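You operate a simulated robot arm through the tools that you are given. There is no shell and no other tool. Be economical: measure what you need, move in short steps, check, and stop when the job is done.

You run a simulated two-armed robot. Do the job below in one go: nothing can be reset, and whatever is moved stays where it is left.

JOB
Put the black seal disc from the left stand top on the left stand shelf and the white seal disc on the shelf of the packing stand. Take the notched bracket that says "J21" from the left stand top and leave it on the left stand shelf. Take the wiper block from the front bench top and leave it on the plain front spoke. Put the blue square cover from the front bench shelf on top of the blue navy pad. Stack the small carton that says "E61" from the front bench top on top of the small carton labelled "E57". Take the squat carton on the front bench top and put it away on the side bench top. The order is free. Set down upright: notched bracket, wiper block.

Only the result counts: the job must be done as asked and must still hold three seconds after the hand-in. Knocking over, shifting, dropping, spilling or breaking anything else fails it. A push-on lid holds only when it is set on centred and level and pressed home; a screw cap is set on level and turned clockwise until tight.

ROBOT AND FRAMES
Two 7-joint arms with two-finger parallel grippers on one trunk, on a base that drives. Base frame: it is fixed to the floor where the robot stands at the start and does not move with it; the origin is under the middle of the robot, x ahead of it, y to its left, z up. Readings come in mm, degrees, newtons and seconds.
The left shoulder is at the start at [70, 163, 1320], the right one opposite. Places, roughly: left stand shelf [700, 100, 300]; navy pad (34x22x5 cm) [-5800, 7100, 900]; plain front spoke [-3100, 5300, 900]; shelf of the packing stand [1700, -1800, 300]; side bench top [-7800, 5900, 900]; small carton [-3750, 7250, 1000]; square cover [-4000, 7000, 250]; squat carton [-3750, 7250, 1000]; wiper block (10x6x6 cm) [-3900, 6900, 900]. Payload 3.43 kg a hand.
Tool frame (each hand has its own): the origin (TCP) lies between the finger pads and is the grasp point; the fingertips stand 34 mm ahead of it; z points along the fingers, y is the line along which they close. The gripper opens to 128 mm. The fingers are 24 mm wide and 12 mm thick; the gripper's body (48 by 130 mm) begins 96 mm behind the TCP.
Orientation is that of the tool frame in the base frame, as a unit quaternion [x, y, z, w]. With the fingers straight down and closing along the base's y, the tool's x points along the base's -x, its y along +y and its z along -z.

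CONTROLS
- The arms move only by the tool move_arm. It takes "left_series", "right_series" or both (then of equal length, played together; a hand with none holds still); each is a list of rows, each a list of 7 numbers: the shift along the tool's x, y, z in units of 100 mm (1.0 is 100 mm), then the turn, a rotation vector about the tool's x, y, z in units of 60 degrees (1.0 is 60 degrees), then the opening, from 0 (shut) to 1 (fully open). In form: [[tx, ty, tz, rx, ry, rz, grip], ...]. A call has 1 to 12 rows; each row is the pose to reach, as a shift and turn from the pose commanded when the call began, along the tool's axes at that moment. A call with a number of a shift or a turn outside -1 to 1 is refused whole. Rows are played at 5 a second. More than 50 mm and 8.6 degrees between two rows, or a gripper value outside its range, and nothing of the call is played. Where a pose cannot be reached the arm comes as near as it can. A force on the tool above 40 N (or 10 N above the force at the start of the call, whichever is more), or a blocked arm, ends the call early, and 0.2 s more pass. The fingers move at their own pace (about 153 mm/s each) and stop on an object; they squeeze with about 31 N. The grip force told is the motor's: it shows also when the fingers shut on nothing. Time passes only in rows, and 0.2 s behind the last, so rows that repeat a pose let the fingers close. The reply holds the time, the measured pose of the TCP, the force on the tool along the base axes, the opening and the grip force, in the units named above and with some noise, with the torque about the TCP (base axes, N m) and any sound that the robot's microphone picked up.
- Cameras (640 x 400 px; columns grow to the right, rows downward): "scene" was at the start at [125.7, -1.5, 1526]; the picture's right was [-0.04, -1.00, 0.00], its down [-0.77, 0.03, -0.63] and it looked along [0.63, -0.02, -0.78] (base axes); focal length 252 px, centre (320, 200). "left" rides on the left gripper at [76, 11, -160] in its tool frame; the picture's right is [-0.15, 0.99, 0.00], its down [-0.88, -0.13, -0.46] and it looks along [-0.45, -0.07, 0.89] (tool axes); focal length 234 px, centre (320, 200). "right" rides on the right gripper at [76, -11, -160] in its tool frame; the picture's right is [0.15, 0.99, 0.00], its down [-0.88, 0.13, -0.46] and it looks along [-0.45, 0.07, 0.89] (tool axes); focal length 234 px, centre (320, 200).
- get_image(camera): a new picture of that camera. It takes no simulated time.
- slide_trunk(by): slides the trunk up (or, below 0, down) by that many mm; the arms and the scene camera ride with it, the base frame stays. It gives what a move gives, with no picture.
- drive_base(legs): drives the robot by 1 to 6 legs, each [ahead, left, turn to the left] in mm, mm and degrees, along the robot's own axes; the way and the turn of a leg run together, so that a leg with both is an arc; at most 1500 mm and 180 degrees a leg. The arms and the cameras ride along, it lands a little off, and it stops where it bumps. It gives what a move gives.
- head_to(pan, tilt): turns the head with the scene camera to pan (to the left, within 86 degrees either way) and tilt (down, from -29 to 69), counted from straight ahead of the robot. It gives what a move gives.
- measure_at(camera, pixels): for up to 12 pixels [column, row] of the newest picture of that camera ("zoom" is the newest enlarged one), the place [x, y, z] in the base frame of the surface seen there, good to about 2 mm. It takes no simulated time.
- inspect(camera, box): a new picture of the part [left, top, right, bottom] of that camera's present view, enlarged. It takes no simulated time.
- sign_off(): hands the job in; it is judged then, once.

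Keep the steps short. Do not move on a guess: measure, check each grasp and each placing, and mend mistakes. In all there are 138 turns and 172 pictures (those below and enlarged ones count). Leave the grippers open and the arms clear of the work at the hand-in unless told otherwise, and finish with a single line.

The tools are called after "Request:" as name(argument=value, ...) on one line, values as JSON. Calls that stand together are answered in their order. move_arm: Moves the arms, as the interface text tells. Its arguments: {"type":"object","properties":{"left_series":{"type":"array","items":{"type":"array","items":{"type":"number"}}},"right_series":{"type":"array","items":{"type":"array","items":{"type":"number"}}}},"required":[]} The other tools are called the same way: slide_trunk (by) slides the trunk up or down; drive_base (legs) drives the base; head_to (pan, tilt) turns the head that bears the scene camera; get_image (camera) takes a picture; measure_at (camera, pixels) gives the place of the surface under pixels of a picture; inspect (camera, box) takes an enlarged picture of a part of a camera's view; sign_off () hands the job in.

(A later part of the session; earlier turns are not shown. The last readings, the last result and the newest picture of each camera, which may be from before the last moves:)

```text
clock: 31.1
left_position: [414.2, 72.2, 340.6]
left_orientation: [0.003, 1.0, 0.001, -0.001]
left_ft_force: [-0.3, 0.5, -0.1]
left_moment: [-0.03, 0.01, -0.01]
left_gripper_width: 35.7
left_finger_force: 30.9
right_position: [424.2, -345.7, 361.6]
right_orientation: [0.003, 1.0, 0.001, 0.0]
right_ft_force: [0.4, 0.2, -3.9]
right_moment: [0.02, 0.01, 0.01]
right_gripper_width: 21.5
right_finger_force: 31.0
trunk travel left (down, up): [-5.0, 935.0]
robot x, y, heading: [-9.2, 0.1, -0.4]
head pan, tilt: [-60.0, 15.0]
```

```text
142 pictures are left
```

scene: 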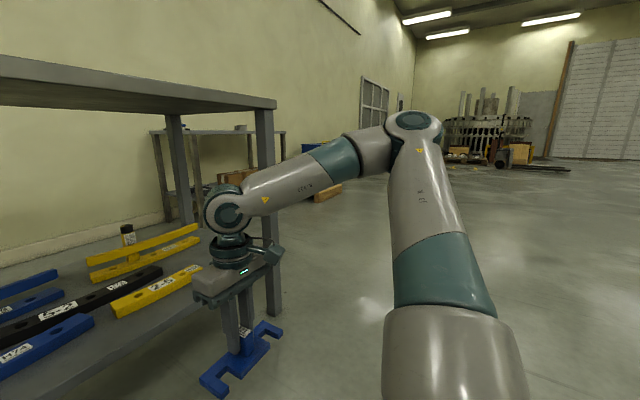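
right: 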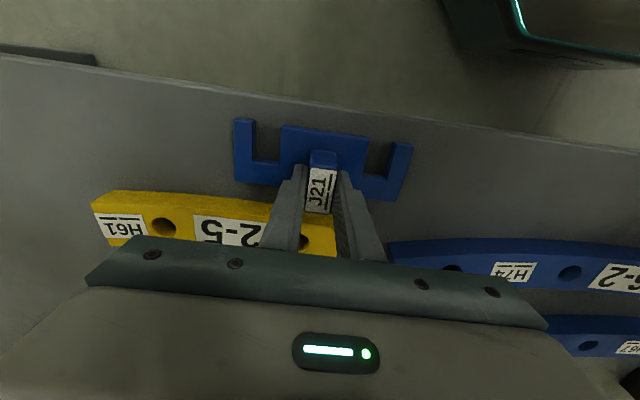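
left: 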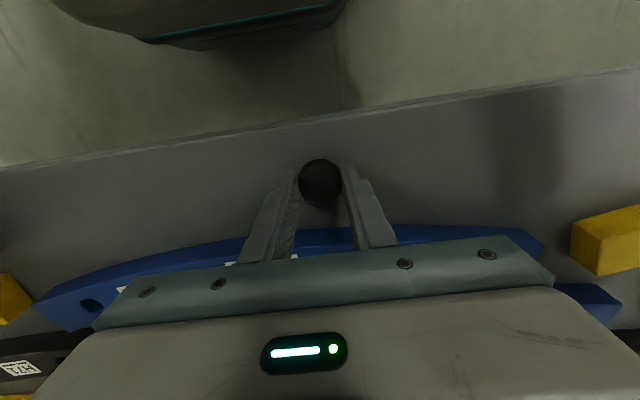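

Clear of the arcs. Last 5–6 mm down, then open.

Request:
move_arm(left_series=[[0, 0, 0.03, 0, 0, 0, 0], [0, 0, 0.06, 0, 0, 0, 0], [0, 0, 0.06, 0, 0, 0, 0]], right_series=[[0, 0, 0.03, 0, 0, 0, 0], [0, 0, 0.05, 0, 0, 0, 0], [0, 0, 0.055, 0, 0, 0, 0]])

Request:
move_arm(left_series=[[0, 0, 0, 0, 0, 0, 0.45], [0, 0, 0, 0, 0, 0, 0.45], [0, 0, 0, 0, 0, 0, 0.45]], right_series=[[0, 0, 0, 0, 0, 0, 0.5], [0, 0, 0, 0, 0, 0, 0.5], [0, 0, 0, 0, 0, 0, 0.5]])

Request:
move_arm(left_series=[[0, 0, -0.3, 0, 0, 0, 0.45], [0, 0, -0.6, 0, 0, 0, 0.45], [0, 0, -0.9, 0, 0, 0, 0.45]], right_series=[[0, 0, -0.3, 0, 0, 0, 0.5], [0, 0, -0.6, 0, 0, 0, 0.5], [0, 0, -0.9, 0, 0, 0, 0.5]])

Request:
get_image(camera="right")

Request:
get_image(camera="left")

```text
clock: 31.9
left_position: [414.4, 72.8, 335.8]
left_orientation: [0.004, 1.0, 0.0, 0.001]
left_ft_force: [-1.2, 0.2, 6.6]
left_moment: [0.01, 0.05, 0.05]
left_gripper_width: 36.0
left_finger_force: 31.0
right_position: [425.6, -346.4, 357.0]
right_orientation: [0.003, 1.0, 0.0, -0.001]
right_ft_force: [-0.7, 0.8, -3.3]
right_moment: [0.02, -0.01, 0.01]
right_gripper_width: 21.5
right_finger_force: 31.0
trunk travel left (down, up): [-5.0, 935.0]
robot x, y, heading: [-6.3, -4.8, -0.7]
head pan, tilt: [-60.0, 15.0]
```

```text
clock: 32.7
left_position: [414.6, 73.2, 334.5]
left_orientation: [0.003, 1.0, 0.0, 0.0]
left_ft_force: [0.0, -0.6, 0.2]
left_moment: [-0.01, -0.01, -0.02]
left_gripper_width: 57.5
left_finger_force: 0.0
right_position: [425.4, -345.8, 356.2]
right_orientation: [0.003, 1.0, 0.0, 0.001]
right_ft_force: [0.9, 0.0, -0.5]
right_moment: [-0.01, 0.01, 0.01]
right_gripper_width: 63.9
right_finger_force: 0.1
trunk travel left (down, up): [-5.0, 935.0]
robot x, y, heading: [-9.5, -1.4, -0.4]
head pan, tilt: [-60.0, 15.0]
```

```text
clock: 33.5
left_position: [413.8, 74.8, 425.2]
left_orientation: [0.002, 1.0, 0.0, 0.0]
left_ft_force: [0.0, 0.3, 0.5]
left_moment: [0.01, -0.03, 0.01]
left_gripper_width: 57.6
left_finger_force: 0.0
right_position: [425.3, -347.5, 448.1]
right_orientation: [0.004, 1.0, 0.0, 0.0]
right_ft_force: [0.1, 0.8, 0.0]
right_moment: [0.03, 0.0, 0.02]
right_gripper_width: 64.0
right_finger_force: 0.0
trunk travel left (down, up): [-5.0, 935.0]
robot x, y, heading: [-7.4, 0.3, -0.5]
head pan, tilt: [-60.0, 15.0]
```

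```text
141 pictures are left
```

right: 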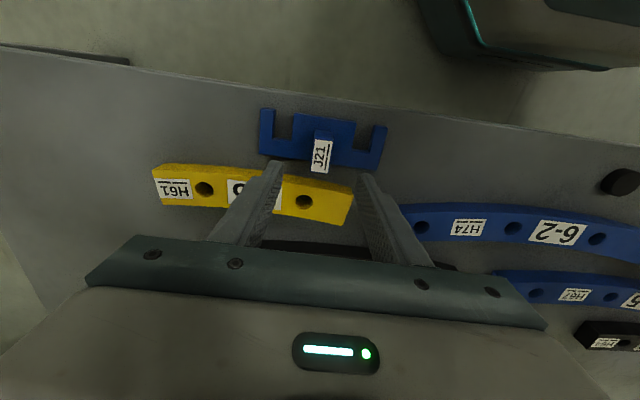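

```text
140 pictures are left
```

left: 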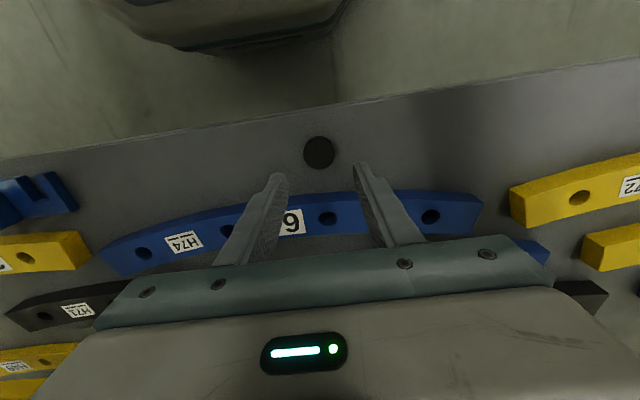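

Both sit flat on the shelf. Back off 440 mm, raise the trunk, and head for the white disc with the left hand.

Request:
drive_base(legs=[[-440, 0, 0.5]])

Request:
slide_trunk(by=400)

Request:
slide_trunk(by=340)

Request:
drive_base(legs=[[0, 330, 0]])

Request:
head_to(pan=10, tilt=35)

Request:
get_image(camera="scene")

```text
clock: 36.1
left_position: [-14.7, 80.9, 424.7]
left_orientation: [-0.002, 1.0, -0.001, 0.0]
left_ft_force: [0.3, 0.4, 0.1]
left_moment: [-0.01, -0.01, 0.02]
left_gripper_width: 57.8
left_finger_force: 0.1
right_position: [1.8, -341.8, 448.4]
right_orientation: [-0.003, 1.0, 0.001, 0.001]
right_ft_force: [0.6, 0.0, -0.3]
right_moment: [0.0, -0.01, 0.0]
right_gripper_width: 63.9
right_finger_force: 0.0
trunk travel left (down, up): [-5.0, 935.0]
robot x, y, heading: [-434.7, 2.3, 0.3]
head pan, tilt: [-60.0, 15.0]
```

```text
clock: 39.9
left_position: [-13.3, 79.8, 824.5]
left_orientation: [-0.003, 1.0, 0.0, 0.0]
left_ft_force: [0.4, -0.4, 0.5]
left_moment: [-0.02, 0.01, -0.01]
left_gripper_width: 57.5
left_finger_force: 0.0
right_position: [2.8, -342.4, 847.3]
right_orientation: [-0.002, 1.0, -0.001, 0.0]
right_ft_force: [0.7, -0.2, 0.1]
right_moment: [-0.03, -0.02, -0.03]
right_gripper_width: 64.0
right_finger_force: 0.0
trunk travel left (down, up): [-405.0, 535.0]
robot x, y, heading: [-436.7, -0.4, 0.2]
head pan, tilt: [-60.0, 15.0]
```

```text
clock: 43.2
left_position: [-14.7, 80.0, 1166.6]
left_orientation: [-0.002, 1.0, 0.0, 0.0]
left_ft_force: [0.6, 0.2, -0.5]
left_moment: [-0.04, -0.01, 0.0]
left_gripper_width: 57.5
left_finger_force: 0.0
right_position: [1.9, -343.3, 1188.0]
right_orientation: [-0.003, 1.0, 0.001, 0.0]
right_ft_force: [0.1, 0.3, 0.4]
right_moment: [-0.02, 0.0, 0.01]
right_gripper_width: 63.8
right_finger_force: 0.0
trunk travel left (down, up): [-745.0, 195.0]
robot x, y, heading: [-437.0, 0.6, 0.3]
head pan, tilt: [-60.0, 15.0]
```

```text
clock: 45.4
left_position: [-13.5, 401.6, 1166.1]
left_orientation: [0.003, 1.0, 0.0, -0.001]
left_ft_force: [-0.1, -0.2, -0.4]
left_moment: [0.0, -0.01, -0.02]
left_gripper_width: 57.6
left_finger_force: 0.1
right_position: [-1.9, -20.5, 1186.5]
right_orientation: [0.003, 1.0, 0.0, -0.001]
right_ft_force: [-0.1, 0.1, -0.9]
right_moment: [0.0, 0.02, -0.04]
right_gripper_width: 64.0
right_finger_force: 0.0
trunk travel left (down, up): [-745.0, 195.0]
robot x, y, heading: [-435.4, 324.4, -0.4]
head pan, tilt: [-60.0, 15.0]
```

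```text
clock: 46.8
left_position: [-13.5, 403.5, 1165.4]
left_orientation: [0.002, 1.0, 0.0, 0.0]
left_ft_force: [1.0, 0.0, -0.8]
left_moment: [-0.01, 0.01, 0.0]
left_gripper_width: 57.5
left_finger_force: 0.0
right_position: [-0.8, -18.7, 1187.6]
right_orientation: [0.002, 1.0, 0.0, 0.0]
right_ft_force: [-0.6, -0.6, -0.3]
right_moment: [-0.04, -0.01, -0.01]
right_gripper_width: 63.9
right_finger_force: 0.1
trunk travel left (down, up): [-745.0, 195.0]
robot x, y, heading: [-436.0, 324.3, -0.3]
head pan, tilt: [10.0, 35.0]
```

```text
139 pictures are left
```

scene: 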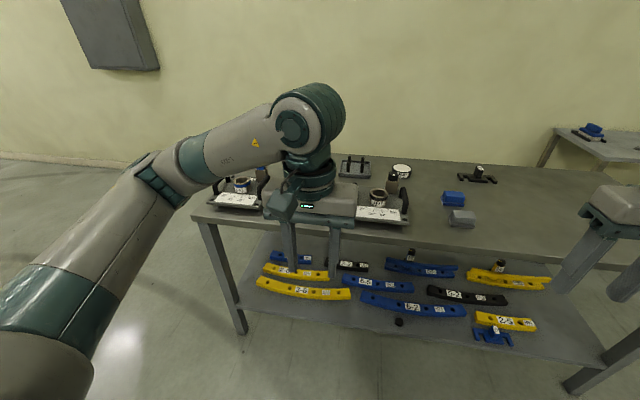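

Drive forward 505 mm (hands at z≥1165, above everything on the stand), then look down with the left camera.

Request:
drive_base(legs=[[505, 0, 0.3]])

Request:
move_arm(left_series=[[-0.3, 0.3, 0, 0, 0, 0, 0.6], [-0.6, 0.6, 0, 0, 0, 0, 0.6], [-0.8, 0.8, 0, 0, 0, 0, 0.6]])

Request:
get_image(camera="left")

Request:
head_to(pan=20, tilt=45)

Request:
get_image(camera="scene")

```text
clock: 49.7
left_position: [479.8, 409.7, 1165.7]
left_orientation: [-0.004, 1.0, 0.0, 0.001]
left_ft_force: [0.0, -0.8, -0.1]
left_moment: [0.0, -0.02, 0.0]
left_gripper_width: 57.7
left_finger_force: 0.1
right_position: [497.8, -11.2, 1188.1]
right_orientation: [-0.004, 1.0, 0.0, 0.0]
right_ft_force: [-1.2, 0.3, -1.0]
right_moment: [0.0, -0.02, 0.02]
right_gripper_width: 64.1
right_finger_force: 0.1
trunk travel left (down, up): [-745.0, 195.0]
robot x, y, heading: [57.5, 325.0, 0.4]
head pan, tilt: [10.0, 35.0]
```

```text
clock: 50.5
left_position: [559.9, 488.6, 1165.2]
left_orientation: [-0.003, 1.0, 0.0, 0.0]
left_ft_force: [-0.1, 0.1, 0.3]
left_moment: [0.0, -0.01, -0.03]
left_gripper_width: 77.0
left_finger_force: 0.1
right_position: [497.9, -11.1, 1186.9]
right_orientation: [-0.004, 1.0, -0.001, 0.0]
right_ft_force: [-0.6, -0.8, -1.0]
right_moment: [-0.01, -0.04, -0.01]
right_gripper_width: 64.1
right_finger_force: 0.0
trunk travel left (down, up): [-745.0, 195.0]
robot x, y, heading: [56.6, 327.0, 0.4]
head pan, tilt: [10.0, 35.0]
```

```text
138 pictures are left
```

left: 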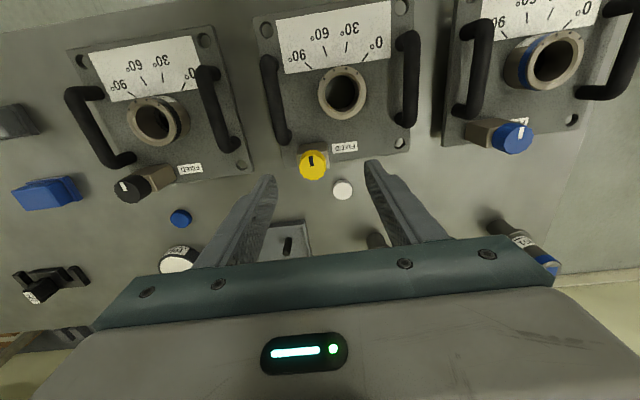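

```text
clock: 51.3
left_position: [560.1, 488.3, 1164.8]
left_orientation: [-0.004, 1.0, 0.0, 0.0]
left_ft_force: [0.3, 0.5, 0.6]
left_moment: [-0.01, -0.01, 0.0]
left_gripper_width: 76.9
left_finger_force: 0.0
right_position: [497.4, -12.1, 1188.0]
right_orientation: [-0.004, 1.0, 0.0, 0.0]
right_ft_force: [0.7, 0.8, 0.8]
right_moment: [0.03, 0.0, 0.02]
right_gripper_width: 63.9
right_finger_force: 0.1
trunk travel left (down, up): [-745.0, 195.0]
robot x, y, heading: [59.2, 327.5, 0.3]
head pan, tilt: [20.0, 45.0]
```

```text
137 pictures are left
```

scene: 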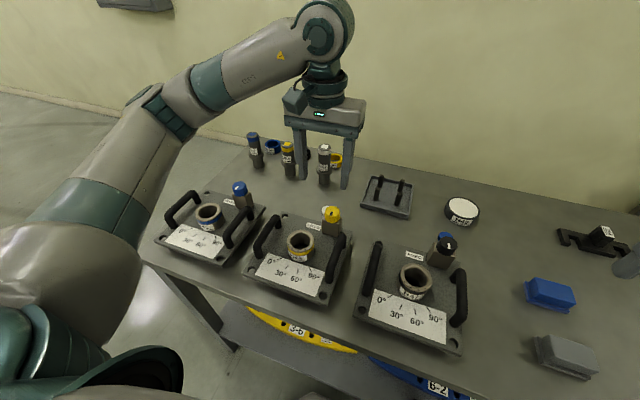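

Measure the disc, yellow knob, and tubes around it.

Request:
measure_at(camera="left", pixels=[[342, 190], [313, 160], [313, 180], [300, 165], [328, 165], [376, 240], [288, 245], [310, 240], [330, 150]])

Request:
measure_at(camera="scene", pixels=[[324, 147], [288, 145], [323, 185], [333, 212], [332, 230], [324, 208], [375, 182], [385, 178], [253, 136]])

Request:
inspect(camera="left", box=[260, 120, 420, 220])

```text
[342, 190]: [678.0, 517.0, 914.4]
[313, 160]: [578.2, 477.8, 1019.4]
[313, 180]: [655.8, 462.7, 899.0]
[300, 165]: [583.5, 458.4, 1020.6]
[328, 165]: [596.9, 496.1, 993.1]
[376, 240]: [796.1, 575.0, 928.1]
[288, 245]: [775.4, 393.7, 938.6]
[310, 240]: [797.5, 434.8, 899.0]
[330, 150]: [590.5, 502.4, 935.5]
```

```text
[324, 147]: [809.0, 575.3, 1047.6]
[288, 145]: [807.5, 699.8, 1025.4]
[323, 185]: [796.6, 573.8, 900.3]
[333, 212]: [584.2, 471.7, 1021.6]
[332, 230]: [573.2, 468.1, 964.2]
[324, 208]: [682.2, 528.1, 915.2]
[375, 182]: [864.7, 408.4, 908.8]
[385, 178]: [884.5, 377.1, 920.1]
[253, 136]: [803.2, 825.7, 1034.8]
```

```text
4.00 times, centred on (340, 170) of left
```

zoom: 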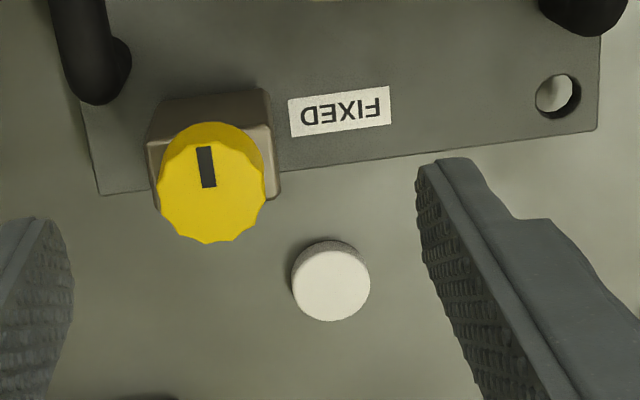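

Request:
measure_at(camera="zoom", pixels=[[331, 285], [293, 285], [369, 285], [331, 318]])

```text
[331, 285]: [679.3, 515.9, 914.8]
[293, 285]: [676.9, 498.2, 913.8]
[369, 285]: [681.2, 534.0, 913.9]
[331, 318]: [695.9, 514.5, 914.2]
```

Disc centre (679, 516). Approach above it with opening 64 mm.

Request:
move_arm(left_series=[[-0.4, 0.1, 0, 0, 0, 0, 0.5], [-0.8, 0.2, 0, 0, 0, 0, 0.5], [-1.0, 0.275, 0, 0, 0, 0, 0.5], [-1.0, 0.275, 0, 0, 0, 0, 0.5]])

Request:
move_arm(left_series=[[-0.19, 0, 0, 0, 0, 0, 0.5], [-0.19, 0, 0.35, 0, 0, 0, 0.5], [-0.19, 0, 0.7, 0, 0, 0, 0.5], [-0.19, 0, 1.0, 0, 0, 0, 0.5], [-0.19, 0, 1.0, 0, 0, 0, 0.5]])

Request:
get_image(camera="left")

Request:
measure_at(camera="left", pixels=[[320, 160], [320, 170], [310, 165], [330, 165]])

```text
clock: 52.3
left_position: [660.7, 519.2, 1164.7]
left_orientation: [-0.004, 1.0, -0.001, 0.001]
left_ft_force: [0.6, 0.2, 0.2]
left_moment: [0.05, 0.02, -0.02]
left_gripper_width: 64.0
left_finger_force: 0.0
right_position: [497.9, -12.6, 1188.1]
right_orientation: [-0.005, 1.0, 0.0, 0.0]
right_ft_force: [0.1, 0.2, -0.1]
right_moment: [-0.01, 0.01, 0.0]
right_gripper_width: 64.3
right_finger_force: 0.1
trunk travel left (down, up): [-745.0, 195.0]
robot x, y, heading: [57.1, 323.2, 0.6]
head pan, tilt: [20.0, 45.0]
```

```text
clock: 53.5
left_position: [676.5, 519.6, 1063.3]
left_orientation: [-0.005, 1.0, 0.001, 0.001]
left_ft_force: [-0.5, 0.0, -0.9]
left_moment: [-0.01, 0.02, -0.01]
left_gripper_width: 63.9
left_finger_force: 0.1
right_position: [497.2, -11.8, 1188.6]
right_orientation: [-0.005, 1.0, 0.0, 0.001]
right_ft_force: [-0.1, -0.1, 0.1]
right_moment: [-0.04, 0.02, 0.0]
right_gripper_width: 64.0
right_finger_force: 0.0
trunk travel left (down, up): [-745.0, 195.0]
robot x, y, heading: [57.9, 326.2, 0.5]
head pan, tilt: [20.0, 45.0]
```

```text
135 pictures are left
```

left: 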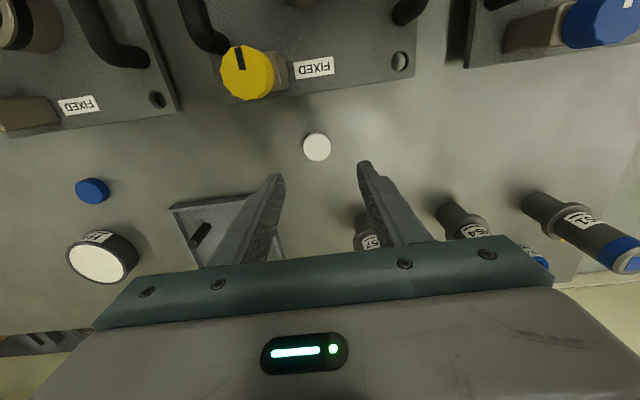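

```text
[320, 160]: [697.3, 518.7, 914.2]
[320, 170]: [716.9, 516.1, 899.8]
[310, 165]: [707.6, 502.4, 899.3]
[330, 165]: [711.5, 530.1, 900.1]
```

Request:
move_arm(left_series=[[-0.02, -0.04, 0.35, 0, 0, 0, 0.5], [-0.02, -0.04, 0.7, 0, 0, 0, 0.5], [-0.02, -0.04, 1.0, 0, 0, 0, 0.5], [-0.02, -0.04, 1.0, 0, 0, 0, 0.5]])

Request:
get_image(camera="left")

Request:
measure_at(camera="left", pixels=[[320, 172], [303, 172], [337, 172]])

```text
clock: 54.5
left_position: [681.4, 515.3, 964.1]
left_orientation: [-0.004, 1.0, 0.0, 0.0]
left_ft_force: [0.5, -1.1, 1.0]
left_moment: [0.02, -0.04, -0.01]
left_gripper_width: 64.1
left_finger_force: 0.1
right_position: [498.3, -11.3, 1188.1]
right_orientation: [-0.005, 1.0, 0.0, 0.0]
right_ft_force: [0.2, 0.2, -0.3]
right_moment: [-0.01, 0.03, 0.03]
right_gripper_width: 64.0
right_finger_force: 0.1
trunk travel left (down, up): [-745.0, 195.0]
robot x, y, heading: [56.2, 329.6, 0.4]
head pan, tilt: [20.0, 45.0]
```

```text
134 pictures are left
```

left: 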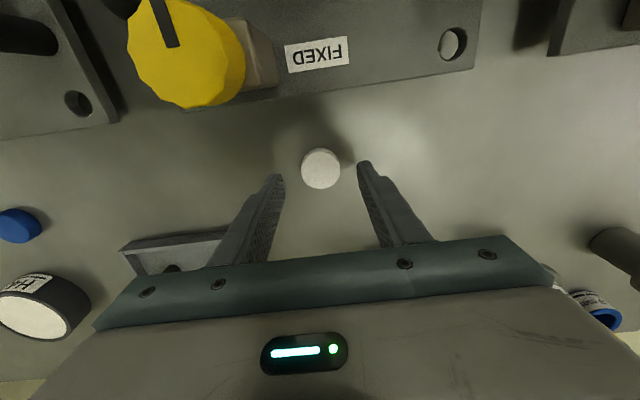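

```text
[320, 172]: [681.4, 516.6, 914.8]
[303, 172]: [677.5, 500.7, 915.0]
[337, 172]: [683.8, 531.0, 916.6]
```

Centred. Descend 28 mm and close, then lift.

Request:
move_arm(left_series=[[0.02, 0, 0.15, 0, 0, 0, 0.5], [0.02, 0, 0.28, 0, 0, 0, 0.5], [0.02, 0, 0.28, 0, 0, 0, 0.2], [0.02, 0, 0.28, 0, 0, 0, 0], [0.02, 0, 0.28, 0, 0, 0, 0], [0.02, 0, 0.28, 0, 0, 0, 0]])

Request:
move_arm(left_series=[[0, 0, -0.3, 0, 0, 0, 0], [0, 0, -0.7, 0, 0, 0, 0], [0, 0, -1.0, 0, 0, 0, 0]])

Request:
move_arm(left_series=[[0.3, -0.3, -0.4, 0, 0, 0, 0], [0.6, -0.6, -0.8, 0, 0, 0, 0], [0.9, -0.9, -1.0, 0, 0, 0, 0], [1.0, -1.0, -1.0, 0, 0, 0, 0]])

Request:
get_image(camera="left")

```text
clock: 55.9
left_position: [678.8, 514.2, 936.0]
left_orientation: [-0.004, 1.0, 0.001, 0.0]
left_ft_force: [0.6, 0.5, -0.1]
left_moment: [-0.02, -0.03, 0.02]
left_gripper_width: 35.3
left_finger_force: 31.4
right_position: [497.6, -11.9, 1187.6]
right_orientation: [-0.004, 1.0, 0.0, 0.0]
right_ft_force: [-0.4, -0.1, 0.8]
right_moment: [-0.01, 0.02, -0.01]
right_gripper_width: 64.0
right_finger_force: 0.0
trunk travel left (down, up): [-745.0, 195.0]
robot x, y, heading: [62.3, 329.2, 0.4]
head pan, tilt: [20.0, 45.0]
```

```text
clock: 56.7
left_position: [678.9, 515.5, 1036.6]
left_orientation: [-0.004, 1.0, 0.001, 0.0]
left_ft_force: [0.4, -0.8, -0.1]
left_moment: [0.01, 0.0, 0.01]
left_gripper_width: 35.0
left_finger_force: 30.9
right_position: [497.2, -12.2, 1186.5]
right_orientation: [-0.004, 1.0, 0.002, 0.0]
right_ft_force: [-0.7, -0.2, -0.3]
right_moment: [0.01, 0.01, -0.03]
right_gripper_width: 64.0
right_finger_force: 0.0
trunk travel left (down, up): [-745.0, 195.0]
robot x, y, heading: [59.4, 326.2, 0.5]
head pan, tilt: [20.0, 45.0]
```

```text
refused: row 1 steps farther than a row can; nothing moved
```

```text
133 pictures are left
```

left: 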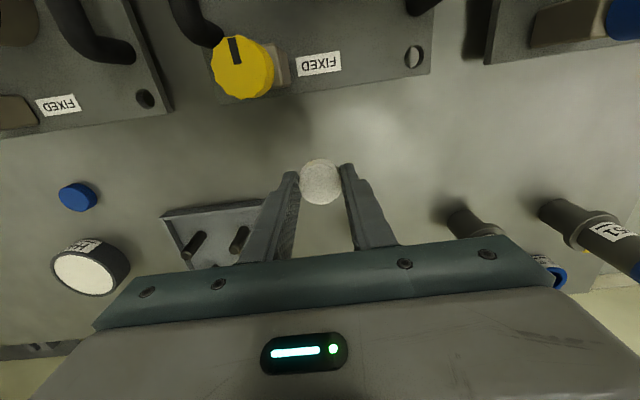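

White disc held. Raise, then pull the hand in.

Request:
move_arm(left_series=[[0, 0, -0.4, 0, 0, 0, 0], [0, 0, -0.8, 0, 0, 0, 0], [0, 0, -1.0, 0, 0, 0, 0], [0.25, -0.25, -1.0, 0, 0, 0, 0], [0.5, -0.5, -1.0, 0, 0, 0, 0], [0.75, -0.75, -1.0, 0, 0, 0, 0], [1.0, -1.0, -1.0, 0, 0, 0, 0]])

Request:
move_arm(left_series=[[0.3, 0, 0, 0, 0, 0, 0], [0.6, 0, 0, 0, 0, 0, 0], [0.9, 0, 0, 0, 0, 0, 0], [1.0, 0, 0, 0, 0, 0, 0]])

Request:
drive_base(legs=[[-700, 0, 0]])

Request:
head_to(pan=-60, tilt=20)

Request:
get_image(camera="scene")

```text
clock: 58.3
left_position: [576.5, 414.0, 1137.5]
left_orientation: [-0.005, 1.0, -0.001, 0.0]
left_ft_force: [-0.5, -0.6, -0.2]
left_moment: [0.03, -0.01, 0.02]
left_gripper_width: 35.4
left_finger_force: 31.0
right_position: [497.0, -13.6, 1187.5]
right_orientation: [-0.005, 1.0, 0.001, 0.001]
right_ft_force: [-0.1, -1.0, 0.2]
right_moment: [0.03, 0.0, 0.0]
right_gripper_width: 64.0
right_finger_force: 0.0
trunk travel left (down, up): [-745.0, 195.0]
robot x, y, heading: [59.0, 325.6, 0.3]
head pan, tilt: [20.0, 45.0]
```

```text
clock: 59.3
left_position: [478.9, 412.7, 1136.3]
left_orientation: [-0.004, 1.0, 0.0, -0.001]
left_ft_force: [0.2, 0.3, 0.1]
left_moment: [-0.01, 0.01, -0.03]
left_gripper_width: 34.9
left_finger_force: 31.4
right_position: [498.4, -12.7, 1187.5]
right_orientation: [-0.005, 1.0, 0.0, 0.0]
right_ft_force: [-0.3, 0.4, 0.2]
right_moment: [0.03, 0.0, -0.01]
right_gripper_width: 63.8
right_finger_force: 0.0
trunk travel left (down, up): [-745.0, 195.0]
robot x, y, heading: [58.6, 327.0, 0.2]
head pan, tilt: [20.0, 45.0]
```

```text
clock: 63.1
left_position: [-230.7, 408.4, 1136.8]
left_orientation: [-0.011, 1.0, -0.001, 0.001]
left_ft_force: [-0.5, 0.3, 0.4]
left_moment: [-0.01, -0.03, 0.0]
left_gripper_width: 35.3
left_finger_force: 30.7
right_position: [-207.3, -16.6, 1187.4]
right_orientation: [-0.011, 1.0, 0.0, 0.001]
right_ft_force: [0.3, -0.8, 0.5]
right_moment: [0.0, -0.04, 0.02]
right_gripper_width: 63.8
right_finger_force: 0.1
trunk travel left (down, up): [-745.0, 195.0]
robot x, y, heading: [-649.7, 318.2, 1.0]
head pan, tilt: [20.0, 45.0]
```

```text
clock: 64.7
left_position: [-230.2, 408.5, 1138.5]
left_orientation: [-0.012, 1.0, 0.0, 0.0]
left_ft_force: [-0.3, -0.5, 0.0]
left_moment: [-0.01, 0.0, 0.0]
left_gripper_width: 35.3
left_finger_force: 30.9
right_position: [-205.6, -17.6, 1187.9]
right_orientation: [-0.012, 1.0, -0.001, 0.0]
right_ft_force: [-0.2, 1.0, 0.4]
right_moment: [0.01, -0.02, -0.01]
right_gripper_width: 63.8
right_finger_force: 0.0
trunk travel left (down, up): [-745.0, 195.0]
robot x, y, heading: [-650.1, 319.8, 1.3]
head pan, tilt: [-60.0, 20.0]
```

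```text
132 pictures are left
```

scene: 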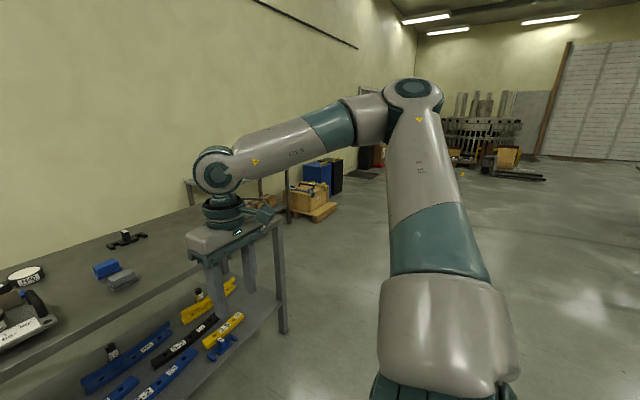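

The packing stand is beyond; path at y≈-1750 is clear. Drive sideways to the right, then ahead, staying well short.

Request:
drive_base(legs=[[0, -1100, -1], [0, -970, 0], [1300, 0, 0]])

Request:
head_to(pan=0, tilt=35)

Request:
get_image(camera="scene")

```text
clock: 81.1
left_position: [1111.6, -1608.3, 1137.4]
left_orientation: [-0.03, 1.0, 0.0, 0.0]
left_ft_force: [0.0, -1.0, -0.5]
left_moment: [0.03, 0.02, -0.01]
left_gripper_width: 35.8
left_finger_force: 31.0
right_position: [1151.4, -2031.6, 1188.4]
right_orientation: [-0.03, 1.0, 0.0, 0.0]
right_ft_force: [0.4, -0.2, 0.0]
right_moment: [0.01, 0.0, 0.0]
right_gripper_width: 64.1
right_finger_force: 0.0
trunk travel left (down, up): [-745.0, 195.0]
robot x, y, heading: [697.3, -1715.6, 3.5]
head pan, tilt: [-60.0, 20.0]
```

```text
clock: 82.4
left_position: [1111.5, -1608.3, 1138.0]
left_orientation: [-0.029, 1.0, 0.0, 0.0]
left_ft_force: [-0.2, -0.6, 0.2]
left_moment: [0.02, -0.01, -0.01]
left_gripper_width: 36.2
left_finger_force: 31.1
right_position: [1152.1, -2032.9, 1187.6]
right_orientation: [-0.03, 1.0, 0.001, 0.0]
right_ft_force: [-0.2, -0.3, 0.0]
right_moment: [0.02, -0.01, 0.02]
right_gripper_width: 64.1
right_finger_force: 0.0
trunk travel left (down, up): [-745.0, 195.0]
robot x, y, heading: [690.2, -1715.7, 3.6]
head pan, tilt: [0.0, 35.0]
```

```text
131 pictures are left
```

scene: 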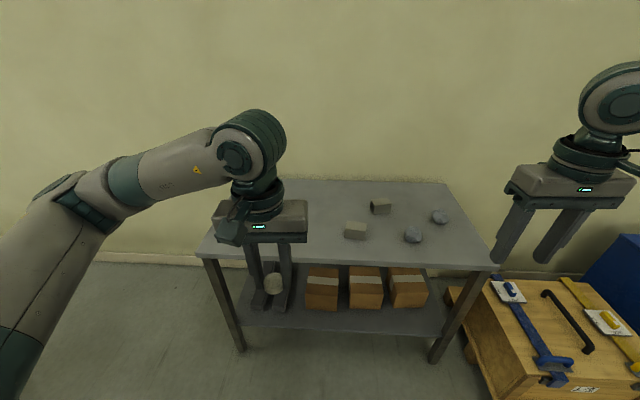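

Measure shelf, top edge and boxes.

Request:
measure_at(camera="scene", pixels=[[260, 322], [300, 315], [330, 325], [400, 325], [300, 262], [420, 266], [322, 308], [365, 307], [230, 300], [440, 330], [250, 300], [470, 270]])

Request:
drive_base(legs=[[0, 0, -3.5]])

Request:
slide_trunk(by=-400)

Request:
slide_trunk(by=-300)

Request:
head_to(pan=0, tilt=15)

Request:
get_image(camera="scene")

```text
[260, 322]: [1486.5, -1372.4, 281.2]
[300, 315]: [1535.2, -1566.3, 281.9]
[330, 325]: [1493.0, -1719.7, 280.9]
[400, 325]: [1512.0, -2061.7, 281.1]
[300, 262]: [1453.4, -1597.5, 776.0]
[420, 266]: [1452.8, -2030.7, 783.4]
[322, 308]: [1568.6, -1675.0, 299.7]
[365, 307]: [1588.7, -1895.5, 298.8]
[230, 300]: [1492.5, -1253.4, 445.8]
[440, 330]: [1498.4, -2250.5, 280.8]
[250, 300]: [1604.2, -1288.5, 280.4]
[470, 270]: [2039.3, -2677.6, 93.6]
```

```text
clock: 83.3
left_position: [1116.5, -1633.0, 1138.8]
left_orientation: [0.001, 1.0, -0.001, 0.0]
left_ft_force: [-0.5, -0.2, 0.1]
left_moment: [-0.04, 0.04, -0.01]
left_gripper_width: 36.1
left_finger_force: 31.2
right_position: [1131.1, -2058.9, 1187.6]
right_orientation: [0.0, 1.0, 0.0, 0.0]
right_ft_force: [-0.5, 0.5, -0.3]
right_moment: [-0.08, 0.0, -0.05]
right_gripper_width: 64.2
right_finger_force: 0.0
trunk travel left (down, up): [-745.0, 195.0]
robot x, y, heading: [697.0, -1716.0, -0.2]
head pan, tilt: [0.0, 35.0]
```

```text
clock: 87.1
left_position: [1118.4, -1634.4, 738.6]
left_orientation: [0.001, 1.0, 0.0, 0.0]
left_ft_force: [-0.2, 0.2, -0.1]
left_moment: [-0.02, 0.02, -0.01]
left_gripper_width: 35.9
left_finger_force: 31.2
right_position: [1129.9, -2060.6, 787.7]
right_orientation: [0.001, 1.0, 0.0, -0.001]
right_ft_force: [0.6, -0.4, 0.3]
right_moment: [-0.03, 0.03, -0.04]
right_gripper_width: 64.1
right_finger_force: 0.0
trunk travel left (down, up): [-345.0, 595.0]
robot x, y, heading: [692.7, -1714.7, 0.1]
head pan, tilt: [0.0, 35.0]
```

```text
clock: 90.1
left_position: [1117.1, -1634.5, 437.6]
left_orientation: [0.001, 1.0, 0.0, 0.0]
left_ft_force: [0.2, 0.4, 0.3]
left_moment: [-0.01, 0.0, 0.0]
left_gripper_width: 35.8
left_finger_force: 30.7
right_position: [1129.9, -2059.5, 489.0]
right_orientation: [0.001, 1.0, 0.0, 0.0]
right_ft_force: [0.0, 0.1, -0.7]
right_moment: [0.01, 0.01, -0.01]
right_gripper_width: 64.1
right_finger_force: 0.0
trunk travel left (down, up): [-45.0, 895.0]
robot x, y, heading: [694.8, -1716.9, -0.3]
head pan, tilt: [0.0, 35.0]
```

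```text
clock: 90.9
left_position: [1117.5, -1634.5, 437.8]
left_orientation: [0.002, 1.0, 0.0, 0.0]
left_ft_force: [0.5, -0.2, -0.2]
left_moment: [-0.02, 0.02, -0.03]
left_gripper_width: 35.9
left_finger_force: 30.6
right_position: [1130.2, -2059.9, 487.2]
right_orientation: [0.001, 1.0, 0.0, 0.0]
right_ft_force: [0.4, -0.1, 1.0]
right_moment: [-0.01, -0.04, 0.02]
right_gripper_width: 64.1
right_finger_force: 0.1
trunk travel left (down, up): [-45.0, 895.0]
robot x, y, heading: [694.9, -1711.9, 0.0]
head pan, tilt: [0.0, 15.0]
```

```text
130 pictures are left
```

scene: 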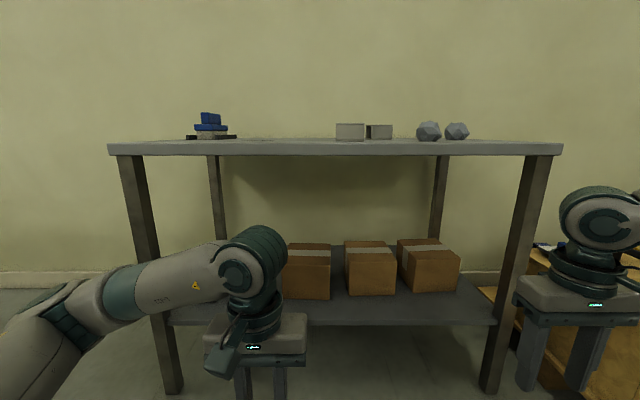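

Shelf z≈281, boxes' fronts x≈1570. I'll set the disc in the front strip. Measure the strip/post/elbow and pull the right hand back 200 mm so it doesn't enter the shelf.

Request:
measure_at(camera="scene", pixels=[[330, 325], [400, 324], [360, 305], [310, 299], [325, 299], [430, 291], [150, 240], [520, 260], [60, 300], [160, 270], [330, 152], [250, 232]])

Request:
move_arm(right_series=[[0.3, 0, 0, 0, 0, 0, 0.5], [0.6, 0, 0, 0, 0, 0, 0.5], [0.9, 0, 0, 0, 0, 0, 0.5], [1.0, 0, 0, 0, 0, 0, 0.5]])

Request:
move_arm(right_series=[[0.3, 0, 0, 0, 0, 0, 0.5], [0.6, 0, 0, 0, 0, 0, 0.5], [0.9, 0, 0, 0, 0, 0, 0.5], [1.0, 0, 0, 0, 0, 0, 0.5]])

Request:
head_to(pan=-50, tilt=20)

Request:
get_image(camera="scene")

```text
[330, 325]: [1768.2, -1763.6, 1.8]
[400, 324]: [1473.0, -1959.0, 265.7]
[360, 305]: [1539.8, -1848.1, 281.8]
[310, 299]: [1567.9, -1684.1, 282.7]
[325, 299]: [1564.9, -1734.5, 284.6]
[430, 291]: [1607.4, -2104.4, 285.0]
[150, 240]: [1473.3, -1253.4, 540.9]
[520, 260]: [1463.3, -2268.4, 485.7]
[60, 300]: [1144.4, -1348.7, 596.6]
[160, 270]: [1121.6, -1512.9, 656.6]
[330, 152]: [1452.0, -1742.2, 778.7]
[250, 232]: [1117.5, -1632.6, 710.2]
```

```text
clock: 91.9
left_position: [1116.8, -1634.0, 438.6]
left_orientation: [0.001, 1.0, 0.0, 0.0]
left_ft_force: [0.5, -0.1, -1.0]
left_moment: [0.01, 0.0, 0.0]
left_gripper_width: 35.6
left_finger_force: 31.0
right_position: [1031.7, -2059.4, 488.2]
right_orientation: [0.001, 1.0, 0.0, -0.001]
right_ft_force: [0.0, 0.0, 0.2]
right_moment: [0.0, 0.01, 0.01]
right_gripper_width: 63.8
right_finger_force: 0.0
trunk travel left (down, up): [-45.0, 895.0]
robot x, y, heading: [691.0, -1716.3, -0.1]
head pan, tilt: [0.0, 15.0]
```

```text
clock: 92.9
left_position: [1116.7, -1635.0, 437.9]
left_orientation: [0.001, 1.0, 0.0, -0.001]
left_ft_force: [0.7, 0.5, -0.3]
left_moment: [0.04, 0.04, 0.0]
left_gripper_width: 35.8
left_finger_force: 31.4
right_position: [973.3, -2084.9, 521.4]
right_orientation: [0.001, 1.0, 0.001, -0.001]
right_ft_force: [-0.1, -0.5, 0.7]
right_moment: [0.01, -0.02, 0.02]
right_gripper_width: 64.2
right_finger_force: 0.1
right hand out of reach, approached as far as the arm can: row 1, 2, 3, 4
trunk travel left (down, up): [-45.0, 895.0]
robot x, y, heading: [695.1, -1717.3, 0.0]
head pan, tilt: [0.0, 15.0]
```

```text
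clock: 94.1
left_position: [1117.5, -1635.0, 437.2]
left_orientation: [0.001, 1.0, -0.001, -0.001]
left_ft_force: [-0.1, -0.7, 0.6]
left_moment: [-0.02, 0.0, 0.04]
left_gripper_width: 35.8
left_finger_force: 30.5
right_position: [974.4, -2084.5, 521.7]
right_orientation: [0.001, 1.0, 0.001, 0.0]
right_ft_force: [-0.2, 0.7, 0.6]
right_moment: [0.01, 0.01, -0.02]
right_gripper_width: 64.3
right_finger_force: 0.0
trunk travel left (down, up): [-45.0, 895.0]
robot x, y, heading: [695.6, -1716.9, -0.3]
head pan, tilt: [-50.0, 20.0]
```

```text
129 pictures are left
```

scene: 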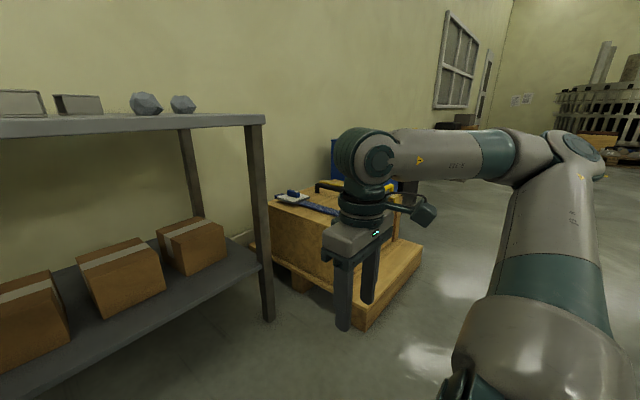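

Strip x 1475–1565. Shift the robot right 100 mm and ahead 390 mm.

Request:
drive_base(legs=[[0, -100, 0], [390, 0, 0]])

Request:
get_image(camera="left")

Request:
head_to(pan=0, tilt=15)

Request:
get_image(camera="scene")

```text
clock: 97.3
left_position: [1503.5, -1735.0, 437.6]
left_orientation: [0.002, 1.0, 0.0, 0.001]
left_ft_force: [-0.7, -0.4, 0.4]
left_moment: [0.01, 0.0, 0.06]
left_gripper_width: 36.0
left_finger_force: 31.3
right_position: [1359.3, -2184.8, 520.8]
right_orientation: [0.002, 1.0, 0.001, 0.0]
right_ft_force: [-0.4, -0.2, -0.3]
right_moment: [-0.03, 0.02, 0.01]
right_gripper_width: 63.9
right_finger_force: 0.1
trunk travel left (down, up): [-45.0, 895.0]
robot x, y, heading: [1080.3, -1816.7, -0.1]
head pan, tilt: [-50.0, 20.0]
```

```text
128 pictures are left
```

left: 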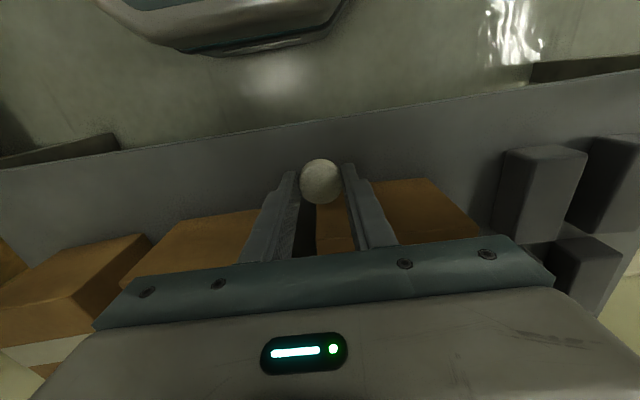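

```text
clock: 98.5
left_position: [1502.7, -1735.3, 436.6]
left_orientation: [0.002, 1.0, 0.0, 0.0]
left_ft_force: [0.0, 0.2, -0.3]
left_moment: [-0.04, 0.01, 0.01]
left_gripper_width: 35.7
left_finger_force: 30.7
right_position: [1359.3, -2185.2, 521.6]
right_orientation: [0.002, 1.0, 0.001, -0.001]
right_ft_force: [0.6, 0.2, 0.0]
right_moment: [0.0, -0.01, 0.01]
right_gripper_width: 64.2
right_finger_force: 0.0
trunk travel left (down, up): [-45.0, 895.0]
robot x, y, heading: [1081.1, -1815.8, -0.2]
head pan, tilt: [0.0, 15.0]
```

```text
127 pictures are left
```

scene: 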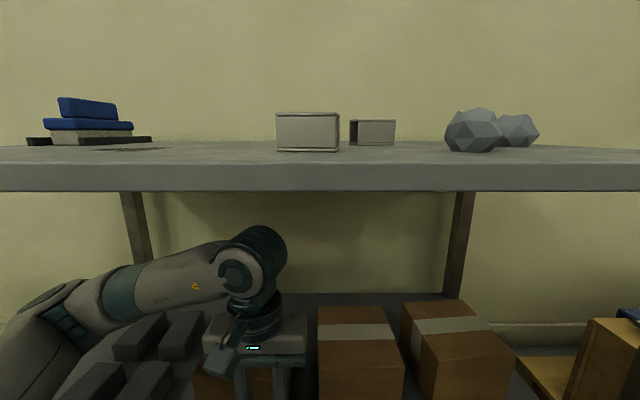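

Check the dark blocks at left and box edges near the disc.

Request:
measure_at(camera="left", pixels=[[250, 205], [400, 182], [320, 220], [545, 160], [520, 200], [600, 150], [300, 122], [320, 175]])

Request:
measure_at(camera="scene", pixels=[[145, 325], [185, 325], [90, 375], [130, 380], [240, 375], [25, 320], [100, 290], [50, 345]])

```text
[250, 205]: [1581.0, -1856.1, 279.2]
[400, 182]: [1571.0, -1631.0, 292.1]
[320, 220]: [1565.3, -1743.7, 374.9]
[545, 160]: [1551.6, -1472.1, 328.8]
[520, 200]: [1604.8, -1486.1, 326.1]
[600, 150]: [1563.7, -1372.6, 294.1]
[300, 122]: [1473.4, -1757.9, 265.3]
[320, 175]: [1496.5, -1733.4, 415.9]
```

```text
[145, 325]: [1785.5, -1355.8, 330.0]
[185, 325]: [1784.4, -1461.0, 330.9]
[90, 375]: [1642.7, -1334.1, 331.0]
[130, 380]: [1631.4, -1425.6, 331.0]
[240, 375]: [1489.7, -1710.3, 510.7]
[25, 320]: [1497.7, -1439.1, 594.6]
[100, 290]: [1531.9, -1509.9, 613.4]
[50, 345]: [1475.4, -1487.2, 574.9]
```

Clear. Move ahead 12 mm and down to about 325, then gently to contact and release.

Request:
move_arm(left_series=[[-0.12, 0, 0.3, 0, 0, 0, 0], [-0.12, 0, 0.6, 0, 0, 0, 0], [-0.12, 0, 0.9, 0, 0, 0, 0], [-0.12, 0, 1.0, 0, 0, 0, 0], [-0.12, 0, 1.0, 0, 0, 0, 0]])

Request:
move_arm(left_series=[[0, 0, 0.08, 0, 0, 0, 0], [0, 0, 0.14, 0, 0, 0, 0], [0, 0, 0.17, 0, 0, 0, 0], [0, 0, 0.185, 0, 0, 0, 0]])

Request:
get_image(camera="left")

```text
clock: 99.7
left_position: [1516.2, -1735.7, 337.1]
left_orientation: [0.002, 1.0, 0.0, 0.0]
left_ft_force: [0.4, 0.5, 0.5]
left_moment: [0.0, 0.01, 0.02]
left_gripper_width: 35.8
left_finger_force: 31.4
right_position: [1360.0, -2183.9, 521.0]
right_orientation: [0.002, 1.0, 0.001, 0.0]
right_ft_force: [0.1, 0.4, 0.4]
right_moment: [0.03, -0.01, 0.02]
right_gripper_width: 64.1
right_finger_force: 0.2
trunk travel left (down, up): [-45.0, 895.0]
robot x, y, heading: [1078.3, -1814.6, -0.5]
head pan, tilt: [0.0, 15.0]
```

```text
clock: 100.7
left_position: [1516.5, -1736.0, 320.6]
left_orientation: [0.002, 1.0, 0.0, 0.0]
left_ft_force: [0.2, -0.7, -0.6]
left_moment: [0.0, 0.0, 0.03]
left_gripper_width: 35.8
left_finger_force: 31.0
right_position: [1360.3, -2184.7, 521.2]
right_orientation: [0.002, 1.0, 0.0, -0.001]
right_ft_force: [-0.1, -0.5, 0.0]
right_moment: [-0.01, 0.02, -0.02]
right_gripper_width: 64.1
right_finger_force: 0.1
trunk travel left (down, up): [-45.0, 895.0]
robot x, y, heading: [1082.6, -1812.9, -0.3]
head pan, tilt: [0.0, 15.0]
```

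```text
126 pictures are left
```

left: 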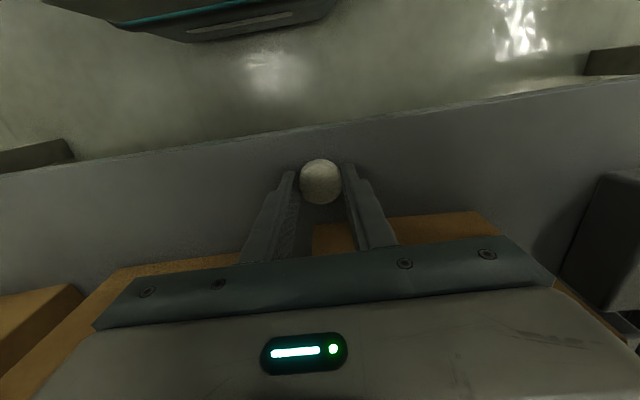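

Not in contact yet; down a few mm more until force shows.

Request:
move_arm(left_series=[[0, 0, 0.015, 0, 0, 0, 0], [0, 0, 0.03, 0, 0, 0, 0], [0, 0, 0.035, 0, 0, 0, 0]])

Request:
move_arm(left_series=[[0, 0, 0, 0, 0, 0, 0.45], [0, 0, 0, 0, 0, 0, 0.45], [0, 0, 0, 0, 0, 0, 0.45], [0, 0, -0.3, 0, 0, 0, 0.45], [0, 0, -0.6, 0, 0, 0, 0.45], [0, 0, -1.0, 0, 0, 0, 0.45]])

Request:
get_image(camera="left")

Request:
measure_at(camera="left", pixels=[[319, 155], [319, 175]])

```text
clock: 101.5
left_position: [1515.7, -1735.0, 316.7]
left_orientation: [0.001, 1.0, -0.001, 0.0]
left_ft_force: [-6.1, 1.2, 11.8]
left_moment: [0.09, 0.16, -0.01]
left_gripper_width: 35.8
left_finger_force: 31.1
right_position: [1359.3, -2185.6, 520.7]
right_orientation: [0.002, 1.0, 0.0, 0.0]
right_ft_force: [-0.6, -0.4, 0.1]
right_moment: [0.02, 0.0, 0.01]
right_gripper_width: 64.0
right_finger_force: 0.1
trunk travel left (down, up): [-45.0, 895.0]
robot x, y, heading: [1080.4, -1815.4, -0.1]
head pan, tilt: [0.0, 15.0]
```

```text
clock: 102.8
left_position: [1513.8, -1735.0, 413.1]
left_orientation: [0.002, 1.0, 0.0, -0.001]
left_ft_force: [0.3, 0.1, -0.1]
left_moment: [0.01, 0.0, 0.03]
left_gripper_width: 57.3
left_finger_force: 0.1
right_position: [1359.9, -2185.1, 521.3]
right_orientation: [0.001, 1.0, 0.001, 0.0]
right_ft_force: [-0.2, -0.2, 0.2]
right_moment: [-0.02, -0.03, -0.01]
right_gripper_width: 64.0
right_finger_force: 0.0
trunk travel left (down, up): [-45.0, 895.0]
robot x, y, heading: [1080.7, -1818.0, -0.3]
head pan, tilt: [0.0, 15.0]
```

```text
125 pictures are left
```

left: 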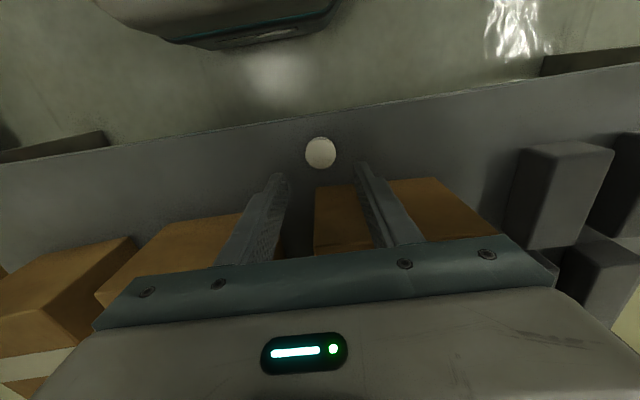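

```text
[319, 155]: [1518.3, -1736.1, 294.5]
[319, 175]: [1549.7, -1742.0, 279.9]
```

White disc sits flat on the packing shelf. Back away 600, then raise the trunk, reverse further to clear the left stand, and turn left to look toward the far area.

Request:
drive_base(legs=[[-600, 0, 0]])

Request:
slide_trunk(by=400)

Request:
slide_trunk(by=300)

Request:
drive_base(legs=[[-1180, 0, 0], [0, 0, 115]])

Request:
head_to(pan=0, tilt=8)

Request:
get_image(camera="scene")

```text
clock: 106.2
left_position: [911.6, -1731.7, 413.4]
left_orientation: [-0.003, 1.0, 0.0, -0.001]
left_ft_force: [-0.8, 0.1, 0.1]
left_moment: [0.0, 0.03, 0.0]
left_gripper_width: 57.9
left_finger_force: 0.0
right_position: [761.9, -2183.5, 520.7]
right_orientation: [-0.004, 1.0, 0.0, -0.001]
right_ft_force: [-0.5, -0.2, -1.1]
right_moment: [0.03, -0.02, -0.01]
right_gripper_width: 64.0
right_finger_force: 0.0
trunk travel left (down, up): [-45.0, 895.0]
robot x, y, heading: [482.8, -1817.5, 0.6]
head pan, tilt: [0.0, 15.0]
```

```text
clock: 110.1
left_position: [912.6, -1732.8, 812.5]
left_orientation: [-0.004, 1.0, 0.001, 0.0]
left_ft_force: [0.1, 0.3, -0.6]
left_moment: [0.02, 0.01, 0.0]
left_gripper_width: 57.7
left_finger_force: 0.0
right_position: [762.5, -2182.7, 921.6]
right_orientation: [-0.003, 1.0, 0.001, 0.0]
right_ft_force: [-0.8, 0.3, 0.0]
right_moment: [0.01, -0.01, -0.04]
right_gripper_width: 64.3
right_finger_force: 0.0
trunk travel left (down, up): [-445.0, 495.0]
robot x, y, heading: [481.0, -1818.8, 0.6]
head pan, tilt: [0.0, 15.0]
```

```text
clock: 113.1
left_position: [913.0, -1731.8, 1113.4]
left_orientation: [-0.004, 1.0, -0.001, 0.0]
left_ft_force: [0.5, 0.1, -0.4]
left_moment: [0.0, 0.01, 0.01]
left_gripper_width: 57.6
left_finger_force: 0.0
right_position: [763.1, -2182.6, 1221.4]
right_orientation: [-0.003, 1.0, 0.001, 0.0]
right_ft_force: [0.3, -0.8, 0.6]
right_moment: [0.0, 0.03, -0.02]
right_gripper_width: 64.2
right_finger_force: 0.0
trunk travel left (down, up): [-745.0, 195.0]
robot x, y, heading: [482.8, -1818.2, 0.7]
head pan, tilt: [0.0, 15.0]
```

```text
clock: 123.9
left_position: [-988.8, -1500.3, 1113.5]
left_orientation: [0.856, -0.517, 0.0, 0.0]
left_ft_force: [-0.1, -0.3, -0.1]
left_moment: [-0.02, -0.01, -0.01]
left_gripper_width: 57.6
left_finger_force: 0.1
right_position: [-519.3, -1427.1, 1220.3]
right_orientation: [0.856, -0.517, -0.001, 0.001]
right_ft_force: [0.7, -0.4, 0.4]
right_moment: [0.05, -0.02, 0.01]
right_gripper_width: 63.7
right_finger_force: 0.0
trunk travel left (down, up): [-745.0, 195.0]
robot x, y, heading: [-717.8, -1843.9, 117.6]
head pan, tilt: [0.0, 15.0]
```

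```text
clock: 124.6
left_position: [-989.4, -1500.0, 1113.8]
left_orientation: [0.855, -0.518, -0.001, 0.0]
left_ft_force: [0.0, -0.2, 0.1]
left_moment: [-0.04, -0.02, 0.02]
left_gripper_width: 57.5
left_finger_force: 0.1
right_position: [-519.2, -1427.0, 1220.6]
right_orientation: [0.856, -0.518, 0.0, 0.0]
right_ft_force: [0.5, 0.0, -0.4]
right_moment: [0.03, -0.03, 0.0]
right_gripper_width: 63.9
right_finger_force: 0.1
trunk travel left (down, up): [-745.0, 195.0]
robot x, y, heading: [-713.6, -1841.3, 117.5]
head pan, tilt: [0.0, 8.0]
```

```text
124 pictures are left
```

scene: 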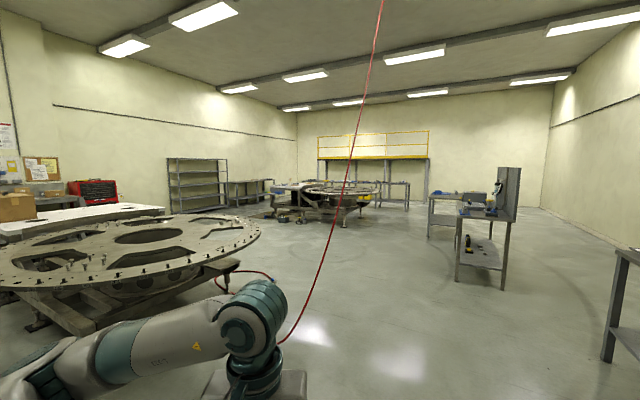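

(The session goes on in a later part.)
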